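You operate a simulated robot arm through the tools that you are given. There is no shell and no other tool. Be economical: measure what you need, move in short steps, check, and stop when the job is done.

The job below is to be done with a simulated robot arm. You get a single attempt, and the scene is never put back.

JOB
Open the cistern valve, flush, and put the seat and lid down.

The check looks at the end state, three seconds after you hand in, the way a careful person would. Anything else that was tipped, shoved, dropped, spilled or broken makes it a failure. A push-on lid holds only when it is set on centred and level and pressed home; a screw cap is set on level and turned clockwise until tight.

ROBOT AND FRAMES
A 6-joint arm with a two-finger parallel gripper, fixed in place. Base frame: the origin is at the foot of the arm, x ahead of it, y to its left, z up. Units: m, rad, N and s.
With the tool pointing down near the work surface it reaches from about 0.14 to 0.42 m from the base axis. Its first joint turns from -1.152 to 1.152 rad. Payload 2.7 kg.
Tool frame: the origin (TCP) lies between the finger pads and is the grasp point; the fingertips stand 0.023 m ahead of it; z points along the fingers, y is the line along which they close. The gripper opens to 0.094 m. The fingers are 0.038 m wide and 0.01 m thick; the gripper's body (0.054 by 0.096 m) begins 0.039 m behind the TCP.
Orientation is that of the tool frame in the base frame, as [roll, pitch, yaw] about the fixed x, y, z axes, in that order (R = Rz(yaw) Ry(pitch) Rx(roll)). With the fingers straight down and closing along the base's y, the tool's x points along the base's -x, its y along +y and its z along -z.

CONTROLS
- The arm moves only by the tool drive_tool. Its argument "commands" is a list of rows, each a list of 7 numbers: the shift along the tool's x, y, z in m, then the turn, a rotation vector about the tool's x, y, z in rad, then the gripper command, from -1 (fully open) to 1 (shut), values between in proportion. In form: [[x, y, z, rx, ry, rz, grip], ...]. A call has 1 to 12 rows; each row is the pose to reach, as a shift and turn from the pose commanded when the call began, along the tool's axes at that moment. A row lasts 0.2 s, in which the tool goes at most 0.05 m and 0.15 rad; a call with a longer step from one row to the next is refused whole, and so is a gripper value outside its range. A pose out of reach is approached as far as the arm can. The call stops where the force on the tool passes 70 N (or 10 N more than at its start, if that is more) or the arm is blocked; 0.2 s more then pass. The fingers move at their own pace (about 0.045 m/s each) and stop on an object; they squeeze with about 25 N. The grip force told is the motor's: it shows also when the fingers shut on nothing. Time passes only in rows, and 0.2 s behind the last, so rows that repeat a pose let the fingers close. The reply holds the time, the measured pose of the TCP, the force on the tool along the base axes, the opening and the grip force, in the units named above and with some noise, with the torque about the TCP (base axes, N m) and any sound that the robot's microphone picked up, and new pictures: "views" is both (left out), scene, wrist or none.
- Cameras (640 x 400 px; columns grow to the right, rows downward): "scene" is fixed at [0.0793, -0.442, 1.3915]; the picture's right is [0.71, -0.70, 0.00], its down [-0.49, -0.50, -0.72] and it looks along [0.50, 0.51, -0.70] (base axes); focal length 264 px, centre (320, 200). "wrist" rides on the gripper at [0.086, 0.016, -0.074] in the tool frame; the picture's right is [-0.18, 0.98, 0.00], its down [-0.58, -0.11, -0.81] and it looks along [-0.79, -0.15, 0.59] (tool axes); focal length 243 px, centre (320, 200). There is no depth. A picture from a camera that has moved, and an enlarged one, comes with that camera's place and axes in the base frame and with its lens.
- inspect(camera, box): a new picture of the part [left, top, right, bottom] of that camera's present view, enlarged. The clock stands still meanwhile.
- close_job(): hands the job in; it is judged then, once.

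Work in short steps. Places have to be worked out from the pictures, the camera data and where the tool is seen: move nearer, look again, correct. Check each grasp and each placing, and mend what went wrong. You have 120 turns and 200 pictures in all, those below and enlarged ones among them. Open the gripper and draw the arm clear of the work before you hand the job in, unless the task says otherwise; then end with one line.

The tools are called after "Emit:" by a JSON object that holds its "api" and its "payload". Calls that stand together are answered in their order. drive_tool: Moves the arm, as the interface text tells. Its arguments: {"type":"object","properties":{"commands":{"type":"array","items":{"type":"array","items":{"type":"number"}}},"views":{"type":"string","enum":["both","scene","wrist","none"]}},"required":["commands"]} The other tools are called the same way: inspect (camera, box) takes an enlarged picture of a part of a camera's view; close_job () hands the job in.

At the start:

```text
time_s: 0.0
ee_pos: [0.4189, -0.193, 1.138]
orientation: [-3.141, -0.002, 3.141]
contact_force: [-0.9, -0.4, 0.3]
torque: [0.01, 0.0, 0.02]
finger_gap: 0.0937
gripper_force: 0.0
```

scene: 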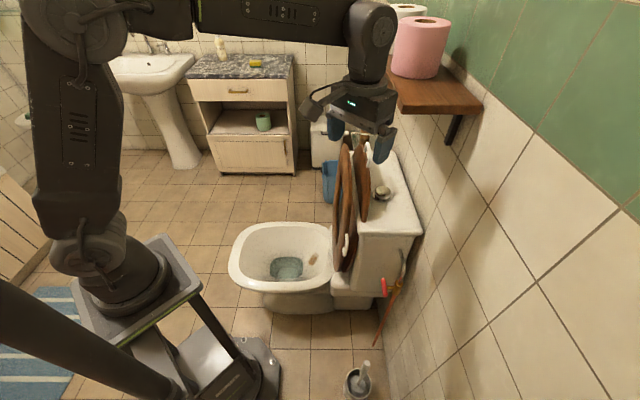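
wrist: 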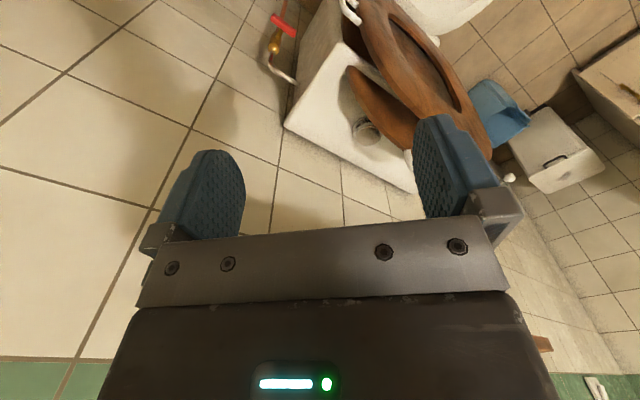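

The pictures show a toilet with its seat and lid raised, a cistern with a button on top, and a red valve handle on the supply pipe. I'll enlarge these areas first.

Emit:
{"api": "inspect", "payload": {"camera": "scene", "box": [300, 110, 460, 350]}}

Emit:
{"api": "inspect", "payload": {"camera": "wrist", "box": [240, 0, 560, 200]}}

Emit:
{"api": "inspect", "payload": {"camera": "scene", "box": [340, 240, 440, 320]}}

```text
1.67 times, centred on (380, 230) of scene
camera zoom: at [0.0793, -0.442, 1.3915], right [0.71, -0.7, 0.0], down [-0.49, -0.5, -0.72], along [0.5, 0.51, -0.7], focal length 439 px, centre (220, 150)
```

zoom: 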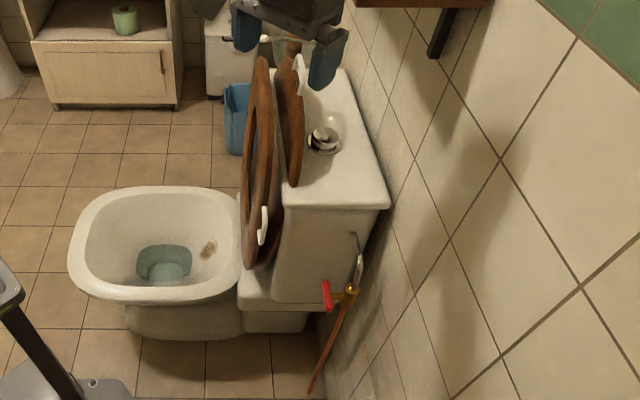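

```text
2.00 times, centred on (400, 100) of wrist
camera zoom: at [0.3333, -0.1758, 1.2114], right [0.18, 0.98, 0.0], down [0.58, -0.11, 0.81], along [0.79, -0.15, -0.59], focal length 485 px, centre (160, 400)
```

zoom: 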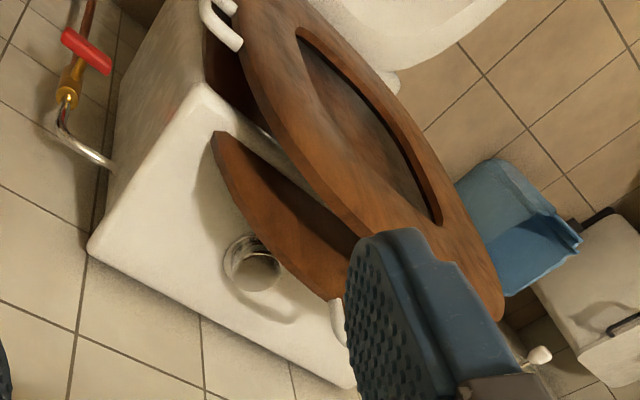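

```text
5.00 times, centred on (390, 280) of scene
camera zoom: at [0.0793, -0.442, 1.3915], right [0.71, -0.7, 0.0], down [-0.49, -0.5, -0.72], along [0.5, 0.51, -0.7], focal length 1317 px, centre (-30, -200)
```

zoom: 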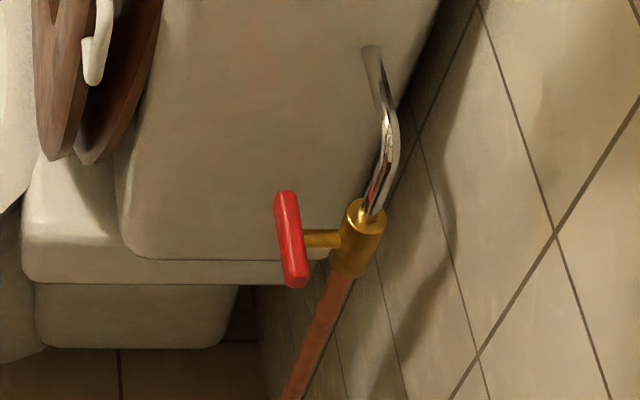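

The shelf sits about 8 cm from the gripper, at z≈1.17. I estimate the button at (0.65,-0.14,0.82). The valve T-handle is at (0.52,-0.29,0.58), with its bar horizontal along (0.7,0.7) and its stem facing (-0.7,0.7). I'll back away from the shelf and go lower before reorienting.

Emit:
{"api": "drive_tool", "payload": {"commands": [[0.02, 0.012, 0.04, 0, 0, 0, -1], [0.04, 0.024, 0.08, 0, 0, 0, -1], [0.06, 0.036, 0.12, 0, 0, 0, -1], [0.08, 0.048, 0.16, 0, 0, 0, -1], [0.1, 0.06, 0.2, 0, 0, 0, -1]], "views": "both"}}

```text
time_s: 1.2
ee_pos: [0.3214, -0.1339, 0.9349]
orientation: [-3.141, 0.001, -3.142]
contact_force: [0.5, -0.8, -0.9]
torque: [-0.01, -0.01, -0.01]
finger_gap: 0.0941
gripper_force: 0.1
camera wrist: at [0.2337, -0.1165, 1.0093], right [0.18, 0.98, 0.0], down [0.58, -0.11, 0.81], along [0.79, -0.15, -0.59], focal length 243 px, centre (320, 200)
```

scene: 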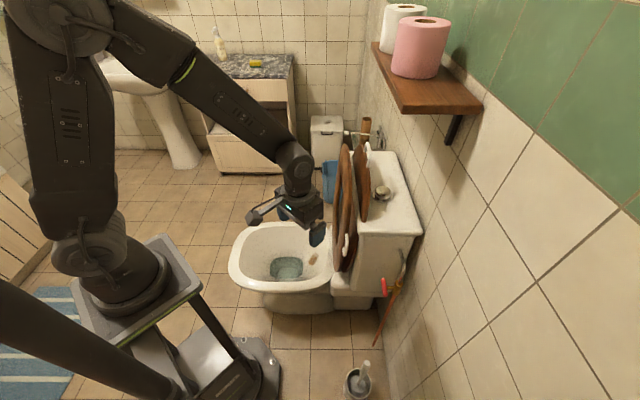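
wrist: 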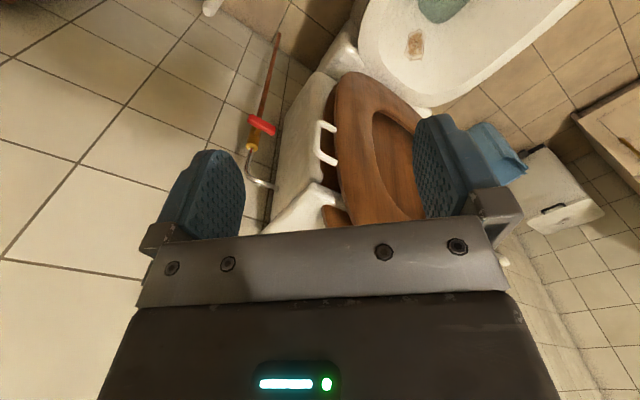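

The forearm is clear. Next I'll rotate the tool to horizontal, facing the wall along (0.7,-0.7,0) with the fingers closing vertically, and descend part of the way.

Emit:
{"api": "drive_tool", "payload": {"commands": [[-0.004, -0.004, 0.013, 0.1235, -0.0512, -0.0512, -1], [-0.008, -0.008, 0.026, 0.247, -0.1023, -0.1023, -1], [-0.012, -0.012, 0.039, 0.3705, -0.1535, -0.1535, -1], [-0.016, -0.016, 0.052, 0.494, -0.2047, -0.2047, -1], [-0.02, -0.02, 0.065, 0.6175, -0.2558, -0.2558, -1], [-0.024, -0.024, 0.078, 0.741, -0.307, -0.307, -1], [-0.028, -0.028, 0.091, 0.8645, -0.3582, -0.3582, -1], [-0.032, -0.032, 0.104, 0.988, -0.4093, -0.4093, -1], [-0.036, -0.036, 0.117, 1.1115, -0.4605, -0.4605, -1], [-0.04, -0.04, 0.13, 1.235, -0.5117, -0.5117, -1], [-0.045, -0.045, 0.143, 1.3585, -0.5628, -0.5628, -1], [-0.05, -0.05, 0.156, 1.482, -0.614, -0.614, -1]]}}

```text
time_s: 3.8
ee_pos: [0.3698, -0.1834, 0.7806]
orientation: [-1.57, 0.0, -2.355]
contact_force: [0.1, -0.5, 0.4]
torque: [-0.01, -0.01, 0.01]
finger_gap: 0.0941
gripper_force: 0.0
camera wrist: at [0.2558, -0.1901, 0.7648], right [0.13, 0.13, -0.98], down [-0.16, 0.98, 0.11], along [0.98, 0.14, 0.15], focal length 243 px, centre (320, 200)
```

scene: 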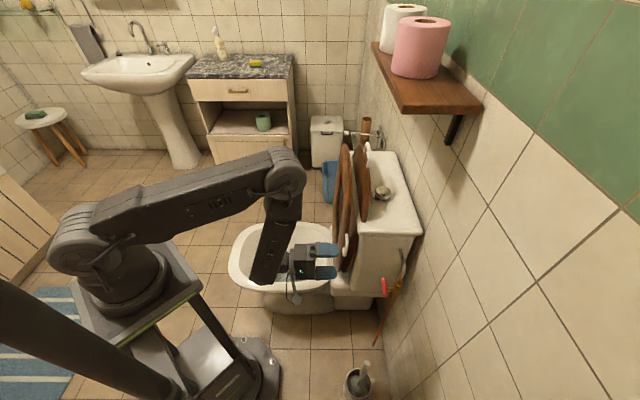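
wrist: 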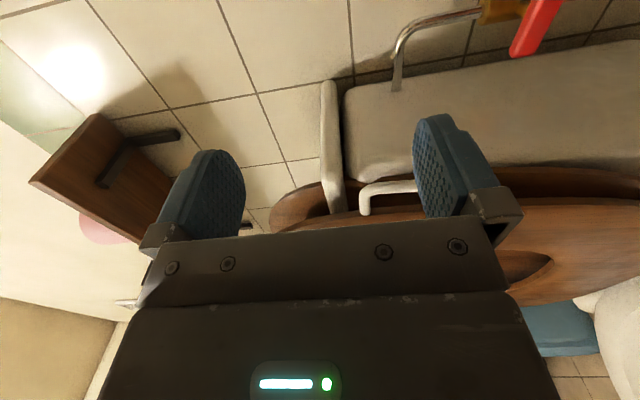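

The orientation was reached, and the handle estimate holds at about (0.52,-0.29,0.585). I'll descend to its height and line up laterally, still about 18 cm short of it.

Emit:
{"api": "drive_tool", "payload": {"commands": [[-0.005, 0.04, 0, 0, 0, 0, -1], [-0.01, 0.08, 0, 0, 0, 0, -1], [-0.016, 0.12, 0, 0, 0, 0, -1], [-0.022, 0.16, 0, 0, 0, 0, -1], [-0.027, 0.195, 0, 0, 0, 0, -1]]}}

```text
time_s: 5.0
ee_pos: [0.3864, -0.1635, 0.5834]
orientation: [-1.57, 0.002, -2.356]
contact_force: [0.6, -0.7, -0.4]
torque: [0.01, -0.03, -0.02]
finger_gap: 0.094
gripper_force: 0.0
camera wrist: at [0.2737, -0.1703, 0.5672], right [0.13, 0.13, -0.98], down [-0.16, 0.98, 0.11], along [0.98, 0.14, 0.15], focal length 243 px, centre (320, 200)
```

scene: 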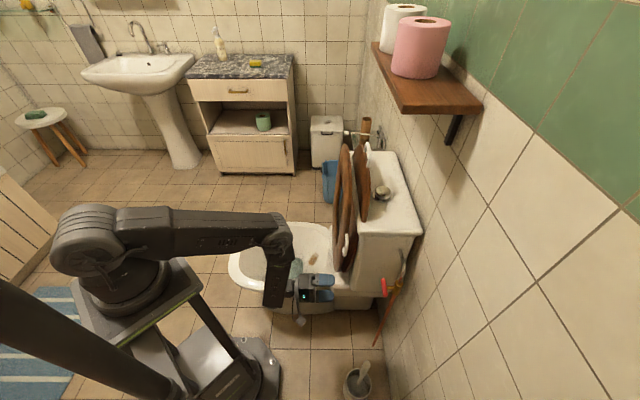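
wrist: 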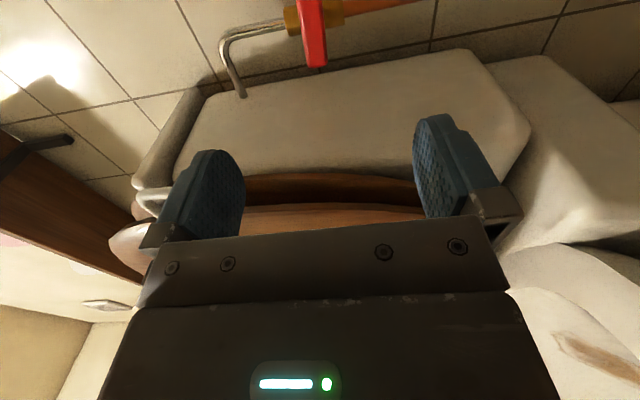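

The handle shows at z≈0.59 and lateral alignment is within millimetres. I'll raise the tool 6 mm and advance 0.10 m, then look again.

Emit:
{"api": "drive_tool", "payload": {"commands": [[0, -0.006, 0.035, 0, 0, 0, -1], [0, -0.006, 0.07, 0, 0, 0, -1], [0, -0.006, 0.1, 0, 0, 0, -1]]}}

Emit:
{"api": "inspect", "payload": {"camera": "scene", "box": [280, 230, 440, 330]}}

```text
time_s: 5.8
ee_pos: [0.4597, -0.2346, 0.5919]
orientation: [-1.573, 0.0, -2.355]
contact_force: [-0.8, -0.5, 0.1]
torque: [-0.01, 0.0, -0.01]
finger_gap: 0.0939
gripper_force: 0.2
camera wrist: at [0.3457, -0.242, 0.5753], right [0.13, 0.13, -0.98], down [-0.16, 0.98, 0.11], along [0.98, 0.14, 0.15], focal length 243 px, centre (320, 200)
```

scene: 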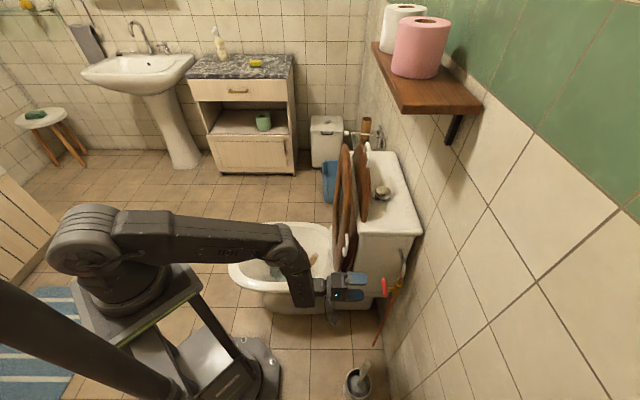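
wrist: 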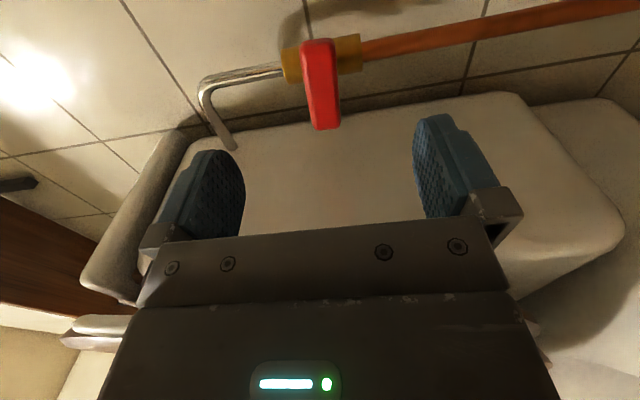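

```text
4.00 times, centred on (360, 280) of scene
camera zoom: at [0.0793, -0.442, 1.3915], right [0.71, -0.7, 0.0], down [-0.49, -0.5, -0.72], along [0.5, 0.51, -0.7], focal length 1054 px, centre (160, -120)
```

zoom: 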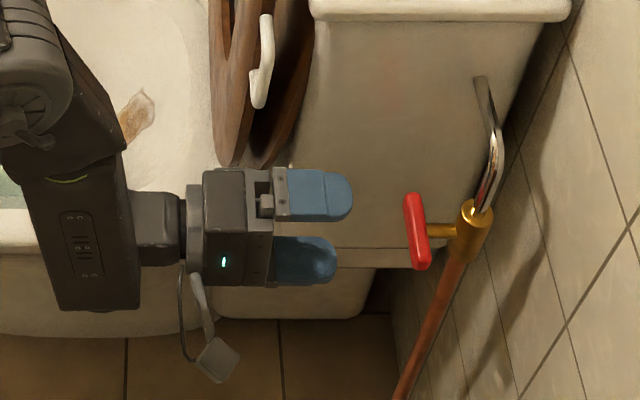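

The bar is horizontal at (0.519,-0.293,0.590), centred between the fingers. I'll advance 0.073 m so the pads straddle it with the tips short of the brass body.

Emit:
{"api": "drive_tool", "payload": {"commands": [[0, 0.001, 0.03, 0, 0, 0, -1], [0, 0.001, 0.055, 0, 0, 0, -1], [0, 0.001, 0.073, 0, 0, 0, -1]], "views": "wrist"}}

Emit:
{"api": "inspect", "payload": {"camera": "scene", "box": [280, 230, 440, 330]}}

```text
time_s: 6.6
ee_pos: [0.5107, -0.2871, 0.5905]
orientation: [-1.57, 0.001, -2.355]
contact_force: [-0.2, -0.1, 0.1]
torque: [0.01, 0.01, 0.0]
finger_gap: 0.0944
gripper_force: 0.0
camera wrist: at [0.3965, -0.2939, 0.5747], right [0.13, 0.13, -0.98], down [-0.16, 0.98, 0.11], along [0.98, 0.14, 0.15], focal length 243 px, centre (320, 200)
```

wrist: 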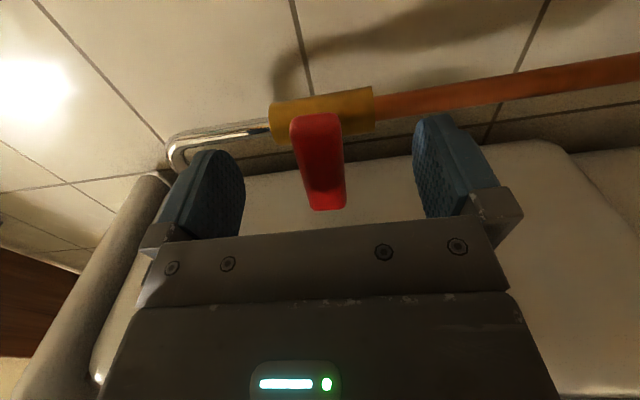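

```text
4.00 times, centred on (360, 280) of scene
camera zoom: at [0.0793, -0.442, 1.3915], right [0.71, -0.7, 0.0], down [-0.49, -0.5, -0.72], along [0.5, 0.51, -0.7], focal length 1054 px, centre (160, -120)
```

zoom: 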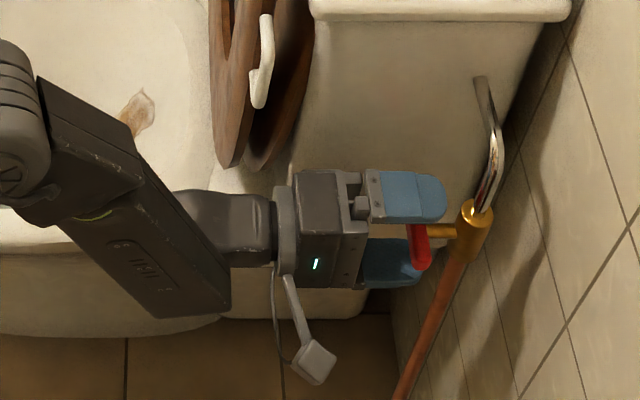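

The bar is between the pads, so I'll close on it.

Emit:
{"api": "drive_tool", "payload": {"commands": [[0, 0, 0, 0, 0, 0, 1], [0, 0, 0, 0, 0, 0, 1], [0, 0, 0, 0, 0, 0, 1], [0, 0, 0, 0, 0, 0, 1], [0, 0, 0, 0, 0, 0, 1], [0, 0, 0, 0, 0, 0, 1]], "views": "wrist"}}

Emit:
{"api": "inspect", "payload": {"camera": "scene", "box": [280, 230, 440, 330]}}

```text
time_s: 8.0
ee_pos: [0.5114, -0.2859, 0.5901]
orientation: [-1.575, 0.0, -2.355]
contact_force: [3.1, -4.4, -10.4]
torque: [0.04, 0.01, 0.01]
finger_gap: 0.0219
gripper_force: 45.3
camera wrist: at [0.3959, -0.2936, 0.5739], right [0.13, 0.13, -0.98], down [-0.16, 0.98, 0.11], along [0.98, 0.14, 0.15], focal length 243 px, centre (320, 200)
```

wrist: 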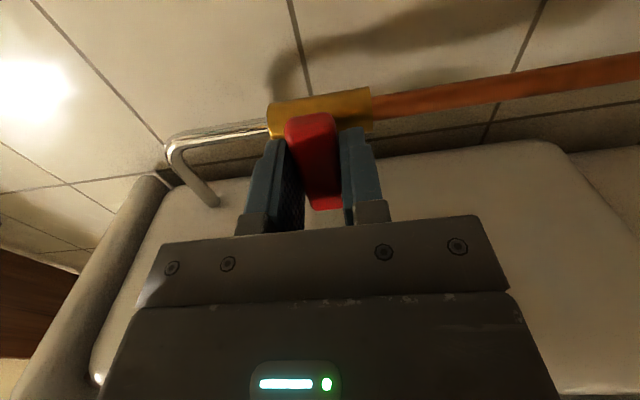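

```text
4.00 times, centred on (360, 280) of scene
camera zoom: at [0.0795, -0.4422, 1.3914], right [0.71, -0.7, 0.0], down [-0.49, -0.5, -0.72], along [0.5, 0.51, -0.7], focal length 1054 px, centre (160, -120)
```

zoom: 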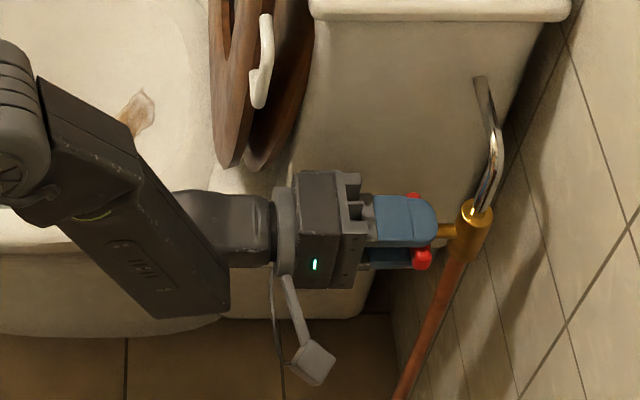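

The bar is gripped with a 22 mm gap. I'll try counter-clockwise as seen from the front, which is negative about tool z, and watch the torque.

Emit:
{"api": "drive_tool", "payload": {"commands": [[0, 0.001, 0, 0, 0, -0.1, 1], [0, 0.001, 0, 0, 0, -0.2, 1], [0, 0.001, 0, 0, 0, -0.3, 1]], "views": "wrist"}}

Emit:
{"api": "inspect", "payload": {"camera": "scene", "box": [280, 230, 440, 330]}}

```text
time_s: 8.8
ee_pos: [0.5114, -0.2858, 0.5903]
orientation: [-1.572, -0.293, -2.356]
contact_force: [-4.0, 6.0, -3.4]
torque: [1.92, -1.96, 0.01]
finger_gap: 0.0337
gripper_force: 45.2
camera wrist: at [0.3969, -0.2943, 0.5994], right [-0.08, -0.08, -0.99], down [-0.16, 0.99, -0.06], along [0.98, 0.15, -0.09], focal length 243 px, centre (320, 200)
```

wrist: 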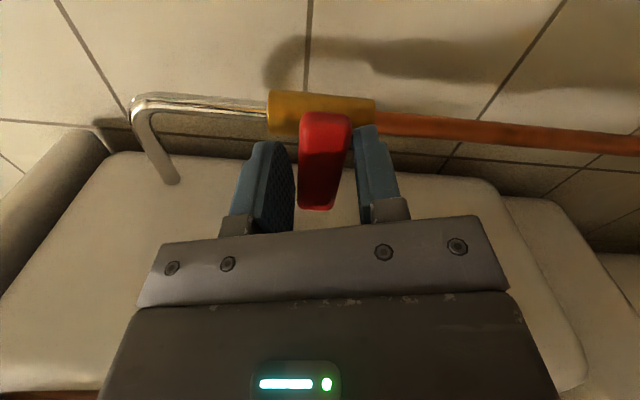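

```text
4.00 times, centred on (360, 280) of scene
camera zoom: at [0.0793, -0.442, 1.3915], right [0.71, -0.7, 0.0], down [-0.49, -0.5, -0.72], along [0.5, 0.51, -0.7], focal length 1054 px, centre (160, -120)
```

zoom: 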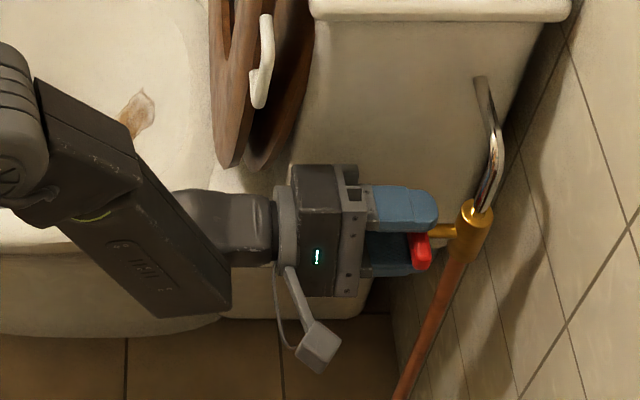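

The handle resisted with about 2.7 Nm and the fingers spread, so that way is a stop. I'll turn back and try the other direction.

Emit:
{"api": "drive_tool", "payload": {"commands": [[0, 0, 0, 0, 0, 0.15, 1], [0, 0, 0, 0, 0, 0.3, 1], [0, 0, 0, 0, 0, 0.4, 1], [0, 0, 0, 0, 0, 0.5, 1], [0, 0, 0, 0, 0, 0.6, 1]], "views": "wrist"}}

Emit:
{"api": "inspect", "payload": {"camera": "scene", "box": [280, 230, 440, 330]}}

```text
time_s: 10.0
ee_pos: [0.5111, -0.2861, 0.5895]
orientation: [-1.572, 0.3, -2.358]
contact_force: [-13.1, -7.0, -1.9]
torque: [-0.25, -0.23, 1.14]
finger_gap: 0.022
gripper_force: 44.9
camera wrist: at [0.4033, -0.2879, 0.5482], right [0.33, 0.33, -0.88], down [-0.2, 0.94, 0.28], along [0.92, 0.08, 0.38], focal length 243 px, centre (320, 200)
```

wrist: 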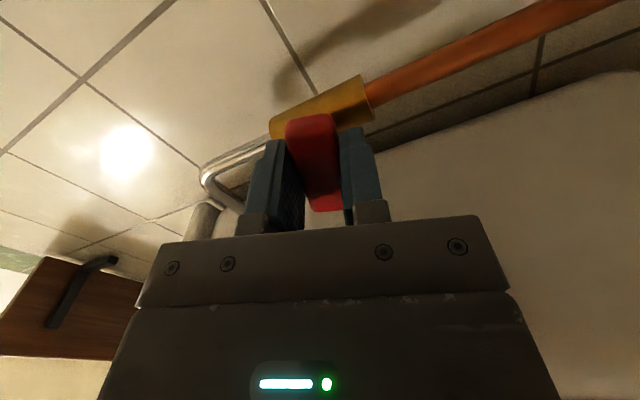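

```text
4.00 times, centred on (360, 280) of scene
camera zoom: at [0.0791, -0.4422, 1.3915], right [0.71, -0.7, 0.0], down [-0.49, -0.5, -0.72], along [0.5, 0.51, -0.7], focal length 1054 px, centre (160, -120)
```

zoom: 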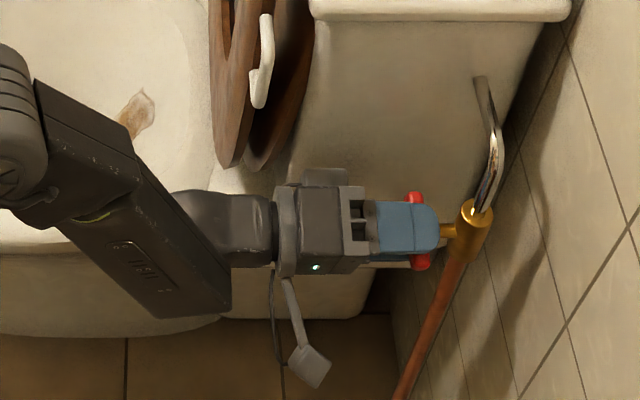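

It turns freely this way, with the handle rotating along at a 22 mm gap. I'll continue toward a quarter turn, until the stop.

Emit:
{"api": "drive_tool", "payload": {"commands": [[0, 0, 0, 0, 0, 0.12, 1], [0, 0, 0, 0, 0, 0.24, 1], [0, 0, 0, 0, 0, 0.36, 1], [0, 0, 0, 0, 0, 0.48, 1], [0, 0, 0, 0, 0, 0.6, 1], [0, 0, 0, 0, 0, 0.72, 1], [0, 0, 0, 0, 0, 0.84, 1], [0, 0, 0, 0, 0, 0.96, 1]], "views": "wrist"}}

Emit:
{"api": "inspect", "payload": {"camera": "scene", "box": [280, 230, 440, 330]}}

```text
time_s: 11.8
ee_pos: [0.512, -0.2862, 0.5883]
orientation: [-1.584, 1.263, -2.367]
contact_force: [7.5, -12.5, -17.7]
torque: [0.41, 0.43, -0.29]
finger_gap: 0.0218
gripper_force: 45.3
camera wrist: at [0.4509, -0.24, 0.5015], right [0.7, 0.7, -0.12], down [-0.52, 0.62, 0.59], along [0.49, -0.35, 0.8], focal length 243 px, centre (320, 200)
```

wrist: 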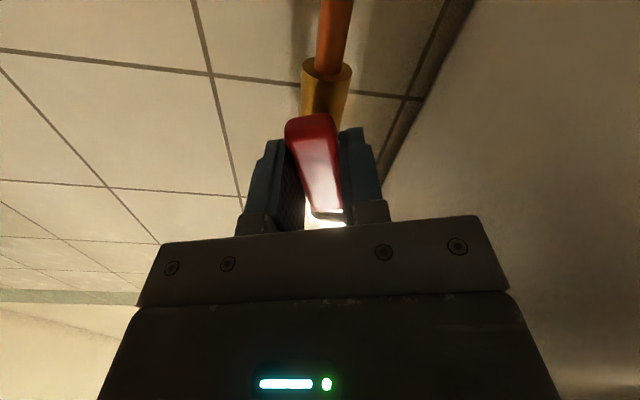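

```text
4.00 times, centred on (360, 280) of scene
camera zoom: at [0.0797, -0.4424, 1.3913], right [0.71, -0.7, 0.0], down [-0.49, -0.5, -0.72], along [0.5, 0.51, -0.7], focal length 1054 px, centre (160, -120)
```

zoom: 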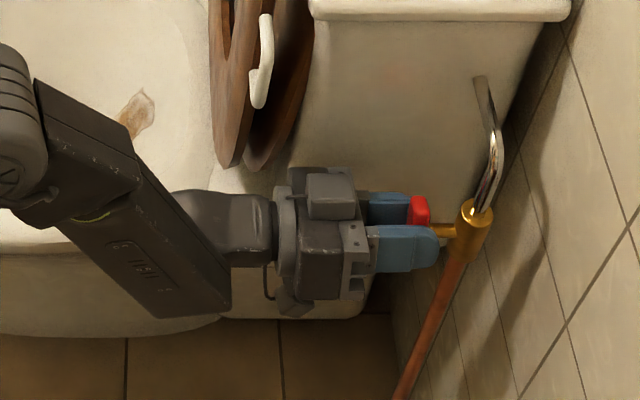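

Still turning freely. I'll go the remaining ~0.31 rad plus a little more, to feel for the open stop.

Emit:
{"api": "drive_tool", "payload": {"commands": [[0, 0, 0, 0, 0, 0.1, 1], [0, 0, 0, 0, 0, 0.2, 1], [0, 0, 0, 0, 0, 0.3, 1], [0, 0, 0, 0, 0, 0.36, 1], [0, 0, 0, 0, 0, 0.42, 1]], "views": "wrist"}}

Emit:
{"api": "inspect", "payload": {"camera": "scene", "box": [280, 230, 440, 330]}}

```text
time_s: 13.0
ee_pos: [0.5127, -0.286, 0.5881]
orientation: [-1.861, 1.55, -2.658]
contact_force: [-44.2, -2.9, 2.3]
torque: [-0.3, -0.39, 0.11]
finger_gap: 0.022
gripper_force: 44.5
out of reach, approached as far as the arm can: row 3, 4, 5
camera wrist: at [0.4699, -0.2211, 0.5023], right [0.71, 0.69, 0.16], down [-0.63, 0.51, 0.59], along [0.32, -0.52, 0.79], focal length 243 px, centre (320, 200)
```

wrist: 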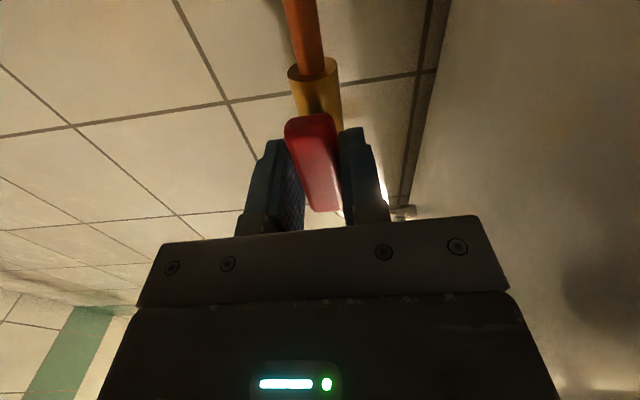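

```text
4.00 times, centred on (360, 280) of scene
camera zoom: at [0.0786, -0.442, 1.3915], right [0.71, -0.7, 0.0], down [-0.49, -0.5, -0.72], along [0.5, 0.51, -0.7], focal length 1054 px, centre (160, -120)
```

zoom: 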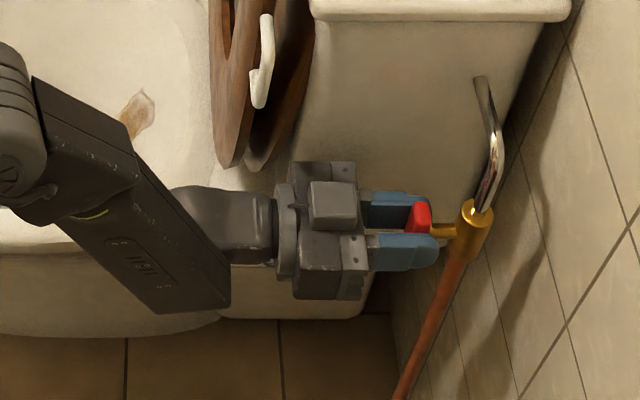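

I've hit the wrist limit at about 89° of turn, with the bar now roughly vertical and parallel to the pipe. I'll release partially, since the cistern wall is close, back off and look.

Emit:
{"api": "drive_tool", "payload": {"commands": [[0, 0, 0, 0, 0, 0, 0.0], [0, 0, 0, 0, 0, 0, 0.0], [0, 0, 0, 0, 0, 0, 0.0], [0, 0, -0.03, 0, 0, 0, 0.0], [0, 0, -0.07, 0, 0, 0, 0.0]], "views": "wrist"}}

Emit:
{"api": "inspect", "payload": {"camera": "scene", "box": [320, 230, 440, 330]}}

```text
time_s: 14.2
ee_pos: [0.4922, -0.2506, 0.5793]
orientation: [-1.285, 1.541, -2.12]
contact_force: [-20.8, -60.7, 13.0]
torque: [2.45, -0.54, 1.51]
finger_gap: 0.0468
gripper_force: 0.1
out of reach, approached as far as the arm can: row 4, 5
camera wrist: at [0.4518, -0.1854, 0.4913], right [0.73, 0.66, 0.15], down [-0.61, 0.54, 0.58], along [0.3, -0.52, 0.8], focal length 243 px, centre (320, 200)
```

wrist: 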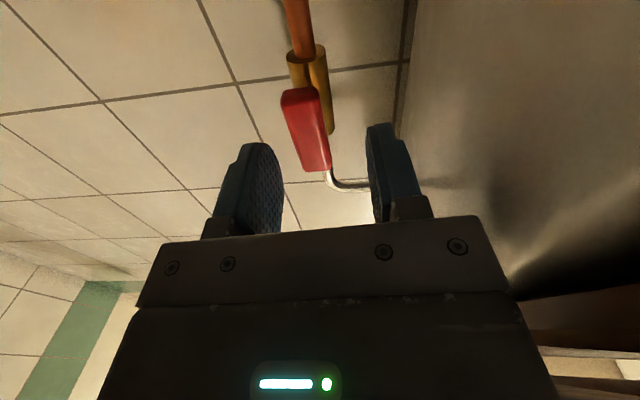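

```text
4.00 times, centred on (380, 280) of scene
camera zoom: at [0.0787, -0.443, 1.3912], right [0.71, -0.7, 0.0], down [-0.49, -0.49, -0.72], along [0.5, 0.51, -0.7], focal length 1054 px, centre (80, -120)
```

zoom: 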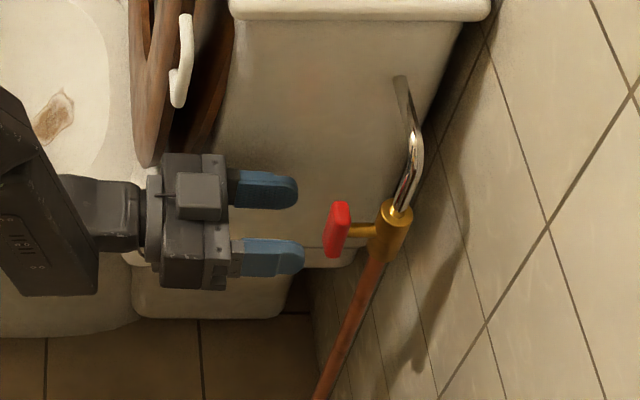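

The handle is now vertical, parallel to the pipe. There's about 60 N of contact because the wrist camera, now below, is pressing on something near the toilet. I'll roll the wrist back so the camera swings outward.

Emit:
{"api": "drive_tool", "payload": {"commands": [[0, -0.005, 0, 0, 0, -0.1, 0.0], [0, -0.01, 0, 0, 0, -0.22, 0.0]], "views": "both"}}

```text
time_s: 14.8
ee_pos: [0.4863, -0.2485, 0.5754]
orientation: [-1.581, 1.332, -2.383]
contact_force: [-27.3, -24.3, 21.7]
torque: [1.9, -0.57, 1.84]
finger_gap: 0.0472
gripper_force: 0.1
camera wrist: at [0.4307, -0.1968, 0.4875], right [0.72, 0.69, -0.05], down [-0.54, 0.6, 0.59], along [0.44, -0.4, 0.8], focal length 243 px, centre (320, 200)
```

scene: 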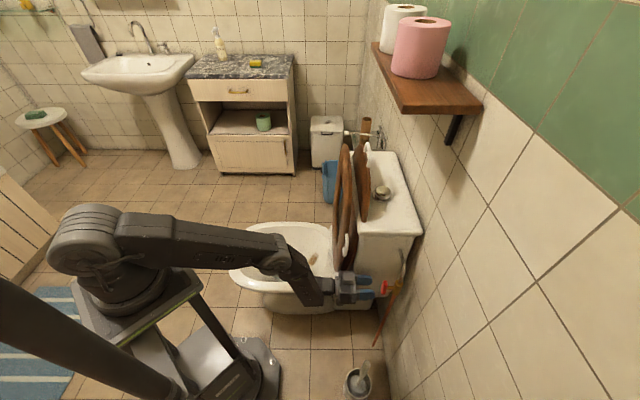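
wrist: 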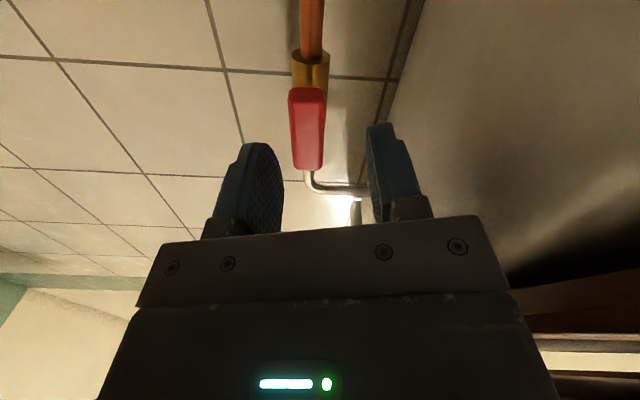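

The force points outward and up, so I'll shift away from the toilet and slightly up while continuing to roll back.

Emit:
{"api": "drive_tool", "payload": {"commands": [[-0.01, -0.012, 0, 0, 0, -0.08, 0.0], [-0.02, -0.025, 0, 0, 0, -0.2, 0.0], [-0.02, -0.03, 0, 0, 0, -0.34, 0.0]], "views": "none"}}

Emit:
{"api": "inspect", "payload": {"camera": "scene", "box": [280, 210, 440, 330]}}

```text
time_s: 15.6
ee_pos: [0.4722, -0.2616, 0.6019]
orientation: [-1.574, 0.989, -2.363]
contact_force: [0.5, -0.4, -0.6]
torque: [-0.02, 0.0, 0.0]
finger_gap: 0.0471
gripper_force: 0.1
```

```text
3.33 times, centred on (360, 270) of scene
camera zoom: at [0.0793, -0.442, 1.3915], right [0.71, -0.7, 0.0], down [-0.49, -0.5, -0.72], along [0.5, 0.51, -0.7], focal length 878 px, centre (187, -33)
```

zoom: 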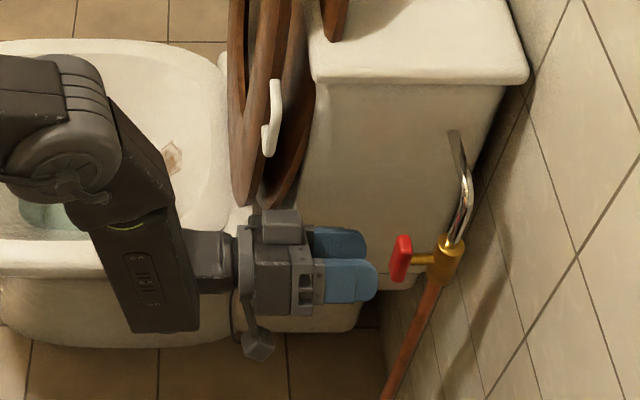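

Contact is free now and the valve handle is vertical. I'll back out along the tool axis while rolling back to the earlier orientation.

Emit:
{"api": "drive_tool", "payload": {"commands": [[0, 0, -0.02, 0, 0, -0.14, 0], [0, 0, -0.04, 0, 0, -0.28, 0], [0, 0, -0.06, 0, 0, -0.42, 0], [0, 0, -0.08, 0, 0, -0.56, 0], [0, 0, -0.1, 0, 0, -0.7, 0], [0, 0, -0.12, 0, 0, -0.84, 0], [0, 0, -0.14, 0, 0, -0.97, 0.9]], "views": "both"}}

Emit:
{"api": "inspect", "payload": {"camera": "scene", "box": [330, 120, 450, 320]}}

```text
time_s: 17.2
ee_pos: [0.3731, -0.1643, 0.6026]
orientation: [-1.571, 0.018, -2.359]
contact_force: [-0.8, 0.5, 0.0]
torque: [0.01, 0.0, 0.0]
finger_gap: 0.012
gripper_force: 0.0
camera wrist: at [0.2597, -0.1702, 0.5847], right [0.14, 0.14, -0.98], down [-0.16, 0.98, 0.12], along [0.98, 0.14, 0.16], focal length 243 px, centre (320, 200)
```

scene: 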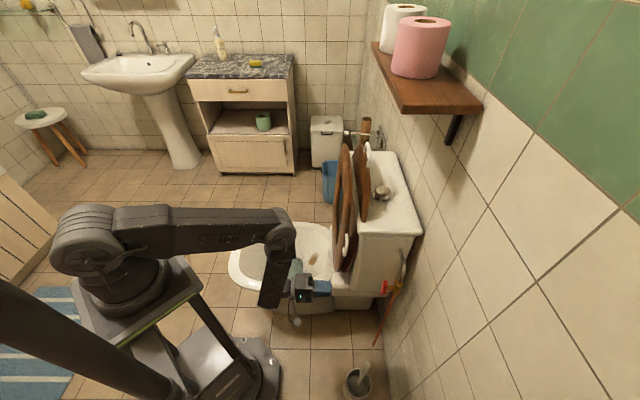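
wrist: 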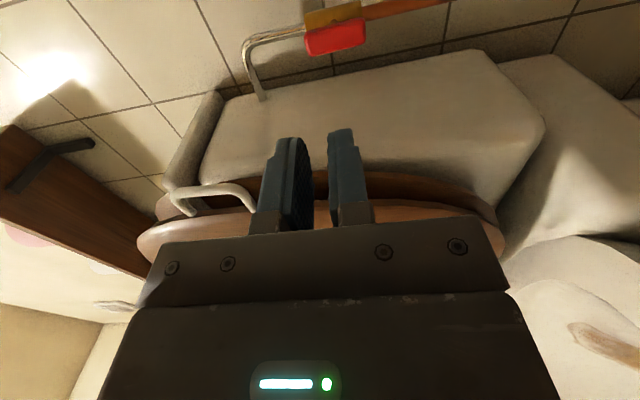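

```text
2.00 times, centred on (390, 220) of scene
camera zoom: at [0.0793, -0.4421, 1.3915], right [0.71, -0.7, 0.0], down [-0.49, -0.5, -0.72], along [0.5, 0.51, -0.7], focal length 527 px, centre (180, 160)
```

zoom: 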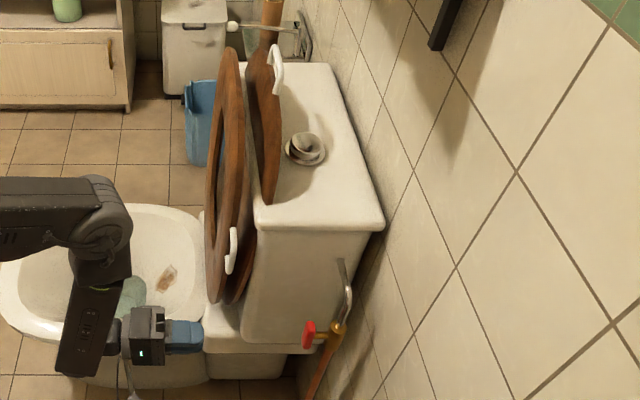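

The handle is parallel to the pipe, so the valve is open. The button is on the cistern top behind the raised lid and under the shelf, so I'll rise on the near side to view it and approach from the side.

Emit:
{"api": "drive_tool", "payload": {"commands": [[0.007, -0.045, 0, 0, 0, 0, 1], [0.014, -0.09, 0, 0, 0, 0, 1], [0.021, -0.135, 0, 0, 0, 0, 1], [0.028, -0.18, 0, 0, 0, 0, 1], [0.035, -0.225, 0, 0, 0, 0, 1], [0.042, -0.27, 0, 0, 0, 0, 1], [0.05, -0.315, 0, 0, 0, 0, 1], [0.056, -0.36, 0, 0, 0, 0, 1]], "views": "wrist"}}

```text
time_s: 19.0
ee_pos: [0.345, -0.1965, 0.9549]
orientation: [-1.574, 0.02, -2.367]
contact_force: [-0.2, -0.2, 0.0]
torque: [-0.01, -0.01, -0.03]
finger_gap: 0.0002
gripper_force: 25.0
out of reach, approached as far as the arm can: row 7, 8
camera wrist: at [0.2312, -0.2027, 0.9381], right [0.14, 0.14, -0.98], down [-0.15, 0.98, 0.12], along [0.98, 0.13, 0.16], focal length 243 px, centre (320, 200)
```

wrist: 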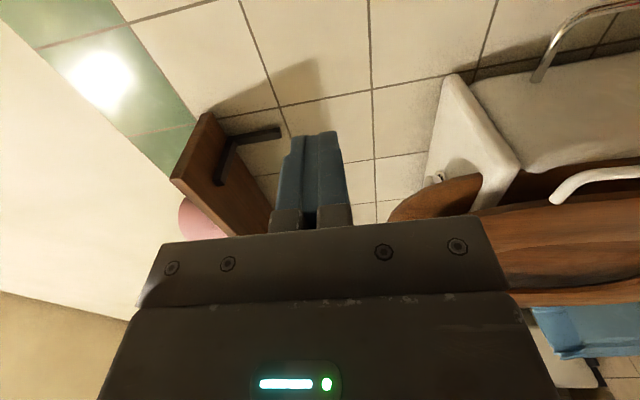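

The tool is near its reach limit upward. I'll start rotating toward the side-approach orientation, pointing along (0.54,0.54,-0.64) with the camera on top, to see if it is reachable.

Emit:
{"api": "drive_tool", "payload": {"commands": [[0, 0, 0.005, 0.045, -0.0974, -0.0974, 1], [0, 0, 0.01, 0.09, -0.195, -0.195, 1], [0, 0, 0.015, 0.136, -0.292, -0.292, 1], [0, 0, 0.02, 0.181, -0.39, -0.39, 1], [0, 0, 0.025, 0.227, -0.487, -0.487, 1], [0, 0, 0.03, 0.272, -0.585, -0.585, 1], [0, 0, 0.035, 0.318, -0.682, -0.682, 1], [0, 0, 0.04, 0.363, -0.78, -0.78, 1], [0, 0, 0.045, 0.408, -0.877, -0.877, 1], [0, 0, 0.05, 0.454, -0.974, -0.974, 1]], "views": "both"}}

```text
time_s: 21.2
ee_pos: [0.3675, 0.1481, 0.9446]
orientation: [-1.668, -0.997, -1.383]
contact_force: [-0.6, -0.2, 0.3]
torque: [0.03, 0.03, -0.01]
finger_gap: 0.0001
gripper_force: 25.2
out of reach, approached as far as the arm can: row 1, 2, 3, 4, 5, 6, 7, 8, 9, 10
camera wrist: at [0.3033, 0.0816, 1.0131], right [0.04, -0.73, -0.69], down [-0.87, 0.32, -0.39], along [0.5, 0.61, -0.62], focal length 243 px, centre (320, 200)
```

scene: 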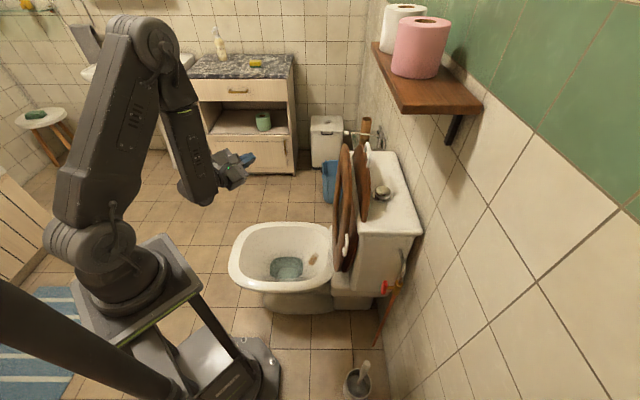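
wrist: 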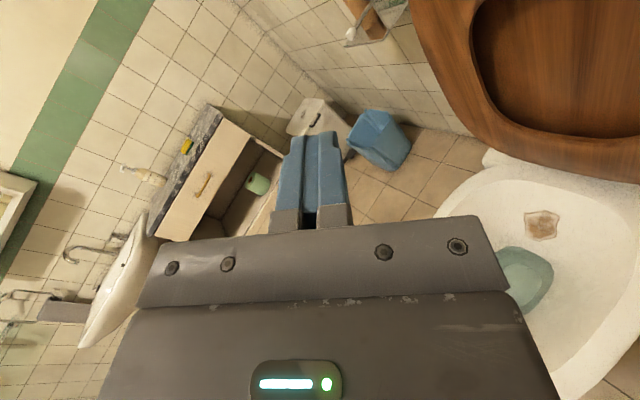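

That orientation isn't reachable, and the arm swung away (harmlessly) over the bowl. So I'll do the lid and seat first, then flush from the front. I'll begin with a single small test row to see which reference the controller now uses.

Emit:
{"api": "drive_tool", "payload": {"commands": [[0, 0, 0, -0.1, 0.021, 0.104, 1]], "views": "none"}}

```text
time_s: 21.6
ee_pos: [0.3696, 0.1468, 0.9447]
orientation: [-1.719, -0.894, -1.445]
contact_force: [-0.4, 0.3, 0.5]
torque: [-0.01, -0.02, 0.01]
finger_gap: 0.0
gripper_force: 25.2
```

The reference is the achieved pose, good. I'll rotate to a hooking orientation (60° down toward the wall, camera on the near side) while moving to (0.33,-0.05,1.05).

Emit:
{"api": "drive_tool", "payload": {"commands": [[0.016, 0.009, -0.005, -0.1, 0.021, 0.104, 1], [0.031, 0.019, -0.011, -0.2, 0.042, 0.208, 1], [0.047, 0.028, -0.016, -0.3, 0.063, 0.312, 1], [0.062, 0.037, -0.022, -0.4, 0.084, 0.416, 1], [0.078, 0.047, -0.027, -0.5, 0.105, 0.52, 1], [0.093, 0.056, -0.033, -0.6, 0.126, 0.624, 1], [0.109, 0.065, -0.038, -0.7, 0.147, 0.728, 1], [0.125, 0.075, -0.043, -0.8, 0.168, 0.832, 1], [0.14, 0.084, -0.049, -0.9, 0.189, 0.936, 1], [0.156, 0.093, -0.054, -1.0, 0.21, 1.04, 1], [0.171, 0.103, -0.06, -1.1, 0.231, 1.144, 1], [0.187, 0.112, -0.065, -1.198, 0.253, 1.245, 1]], "views": "both"}}

```text
time_s: 24.2
ee_pos: [0.3184, -0.0671, 1.0235]
orientation: [-2.624, 0.0, -2.365]
contact_force: [-0.8, -1.2, 0.1]
torque: [0.0, -0.01, 0.0]
finger_gap: 0.0
gripper_force: 24.6
out of reach, approached as far as the arm can: row 1, 2, 3, 4, 5, 6, 7, 8, 9, 10, 11
camera wrist: at [0.2203, -0.0901, 1.0803], right [-0.47, 0.74, -0.49], down [0.2, 0.62, 0.76], along [0.86, 0.26, -0.44], focal length 243 px, centre (320, 200)
```

scene: 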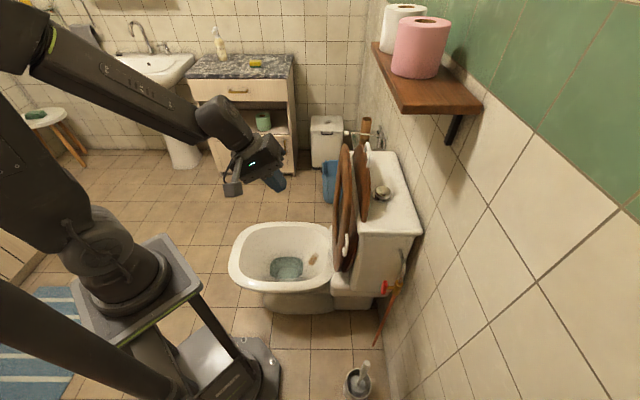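
wrist: 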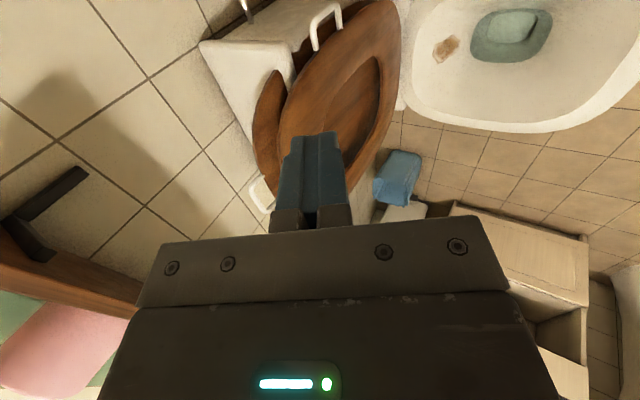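

The target orientation is reached. Now I'll measure the lid and seat geometry with enlarged views.

Emit:
{"api": "inspect", "payload": {"camera": "wrist", "box": [190, 0, 430, 150]}}

Emit:
{"api": "inspect", "payload": {"camera": "scene", "box": [320, 120, 432, 280]}}

```text
2.67 times, centred on (310, 75) of wrist
camera zoom: at [0.2203, -0.0901, 1.0803], right [-0.47, 0.74, -0.49], down [0.2, 0.62, 0.76], along [0.86, 0.26, -0.44], focal length 647 px, centre (347, 533)
```

zoom: 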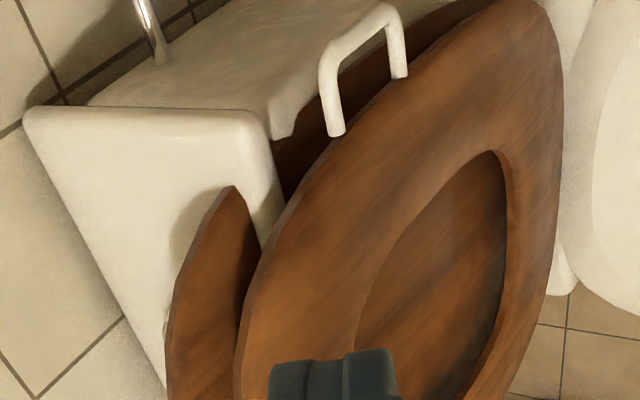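

```text
2.50 times, centred on (376, 200) of scene
camera zoom: at [0.0793, -0.442, 1.3915], right [0.71, -0.7, 0.0], down [-0.49, -0.5, -0.72], along [0.5, 0.51, -0.7], focal length 659 px, centre (180, 200)
```

zoom: 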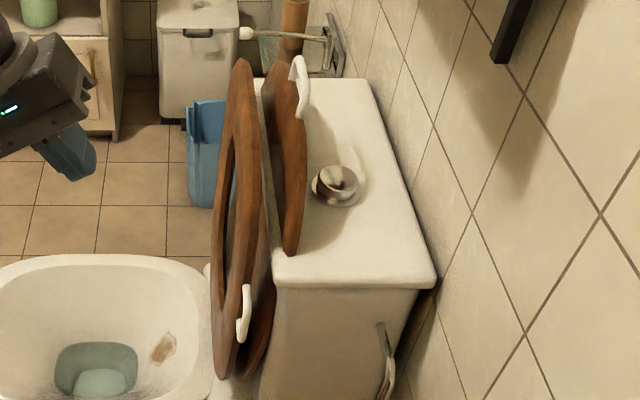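

By triangulation, in my coordinates (n = distance from the wall), the lid top is at n≈0.167, z≈0.955. The seat top is at n≈0.214, z≈0.957. The open fingers can straddle both (≈7 cm), so I'll move in front of and above them with the fingers open, tilted 15° from vertical.

Emit:
{"api": "drive_tool", "payload": {"commands": [[-0.042, -0.01, -0.001, -0.044, 0, 0, -1], [-0.084, -0.021, -0.002, -0.087, 0, 0, -1], [-0.126, -0.031, -0.003, -0.131, 0, 0, -1], [-0.168, -0.041, -0.005, -0.175, 0, 0, -1], [-0.21, -0.052, -0.006, -0.218, 0, 0, -1], [-0.251, -0.062, -0.007, -0.262, 0, 0, -1]], "views": "both"}}

```text
time_s: 25.6
ee_pos: [0.5326, 0.0747, 1.0586]
orientation: [-2.887, 0.001, -2.366]
contact_force: [0.3, 0.2, -0.6]
torque: [-0.03, 0.01, -0.01]
finger_gap: 0.0941
gripper_force: 0.0
camera wrist: at [0.4474, 0.0389, 1.1269], right [-0.54, 0.81, -0.25], down [0.35, 0.48, 0.81], along [0.77, 0.35, -0.53], focal length 243 px, centre (320, 200)
```

scene: 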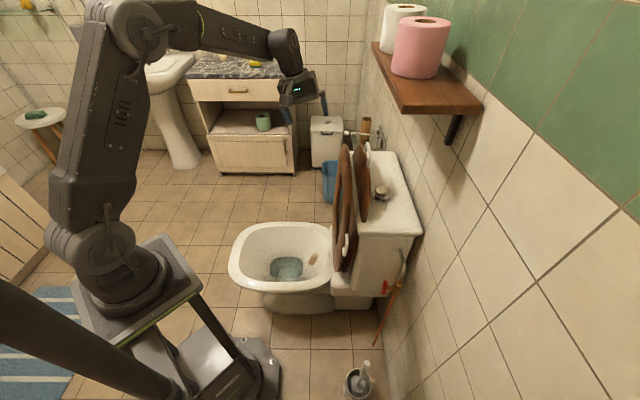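
wrist: 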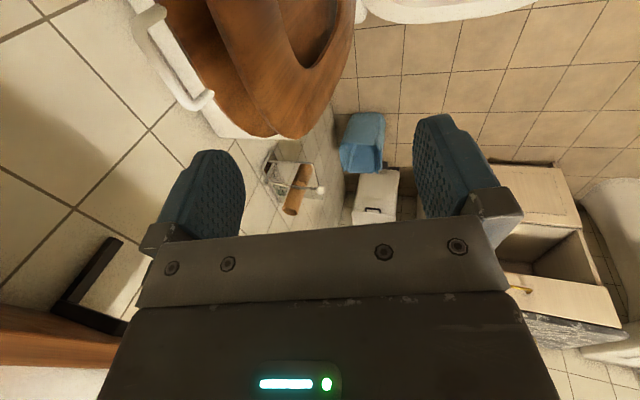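

The lid's U-handle triangulates to (0.664,-0.058,0.924), on the centre line at the lid's top and facing the wall. I'll look closer before straddling.

Emit:
{"api": "inspect", "payload": {"camera": "wrist", "box": [100, 0, 380, 175]}}

Emit:
{"api": "inspect", "payload": {"camera": "scene", "box": [325, 130, 405, 180]}}

```text
2.29 times, centred on (240, 88) of wrist
camera zoom: at [0.4474, 0.0389, 1.1269], right [-0.54, 0.81, -0.25], down [0.35, 0.48, 0.81], along [0.77, 0.35, -0.53], focal length 555 px, centre (503, 457)
```

zoom: 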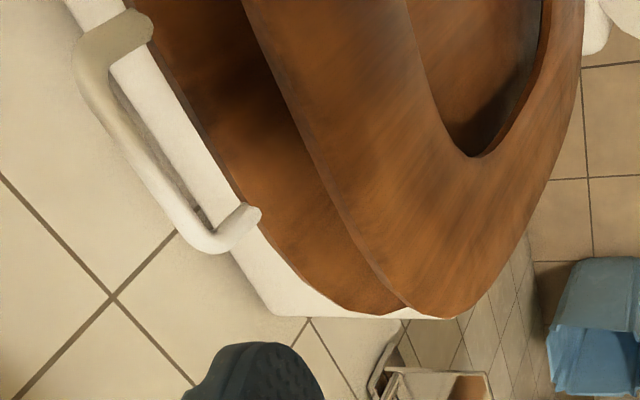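

```text
8.00 times, centred on (365, 155) of scene
camera zoom: at [0.0793, -0.442, 1.3915], right [0.71, -0.7, 0.0], down [-0.49, -0.5, -0.72], along [0.5, 0.51, -0.7], focal length 2108 px, centre (-40, 560)
```

zoom: 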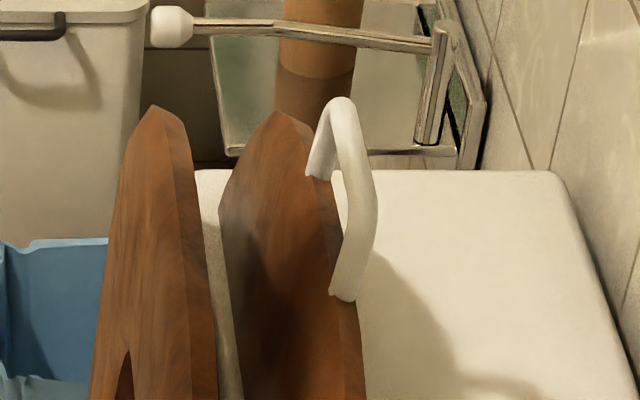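

Good precision this time: the lid handle bar is at (0.666,-0.061,0.941), about 8 cm long and parallel to the cistern. It stands above the lid rim, so it can be pinched from above and will act as a pivot. I'll move to a pre-grasp 10 cm back along a 30° tilted axis.

Emit:
{"api": "drive_tool", "payload": {"commands": [[0, -0.025, 0.011, 0.052, 0, 0, -0.06], [0, -0.05, 0.023, 0.105, 0, 0, -0.06], [0, -0.075, 0.034, 0.157, 0, 0, -0.06], [0, -0.1, 0.046, 0.21, 0, 0, -0.06], [0, -0.125, 0.057, 0.265, 0, 0, -0.06]], "views": "both"}}

```text
time_s: 26.8
ee_pos: [0.6264, -0.0209, 1.034]
orientation: [-2.621, 0.002, -2.367]
contact_force: [-0.9, 0.9, -1.3]
torque: [-0.02, 0.04, -0.02]
finger_gap: 0.0497
gripper_force: 0.0
camera wrist: at [0.5286, -0.0442, 1.0908], right [-0.46, 0.74, -0.49], down [0.2, 0.63, 0.75], along [0.86, 0.25, -0.44], focal length 243 px, centre (320, 200)
```

scene: 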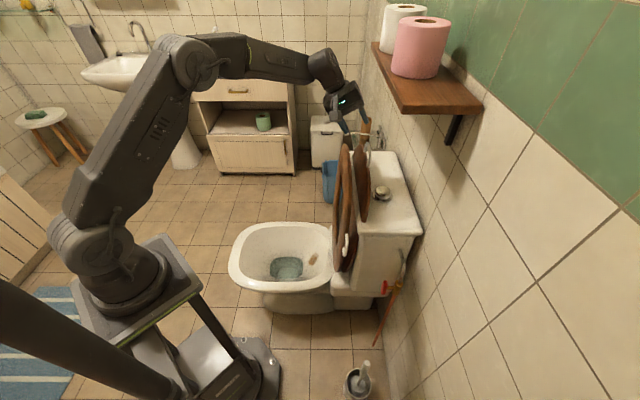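
wrist: 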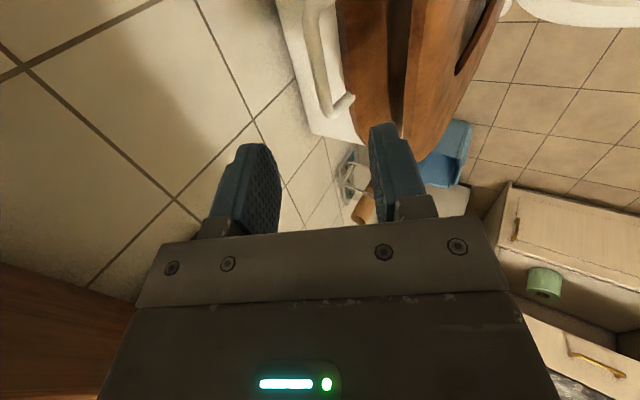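

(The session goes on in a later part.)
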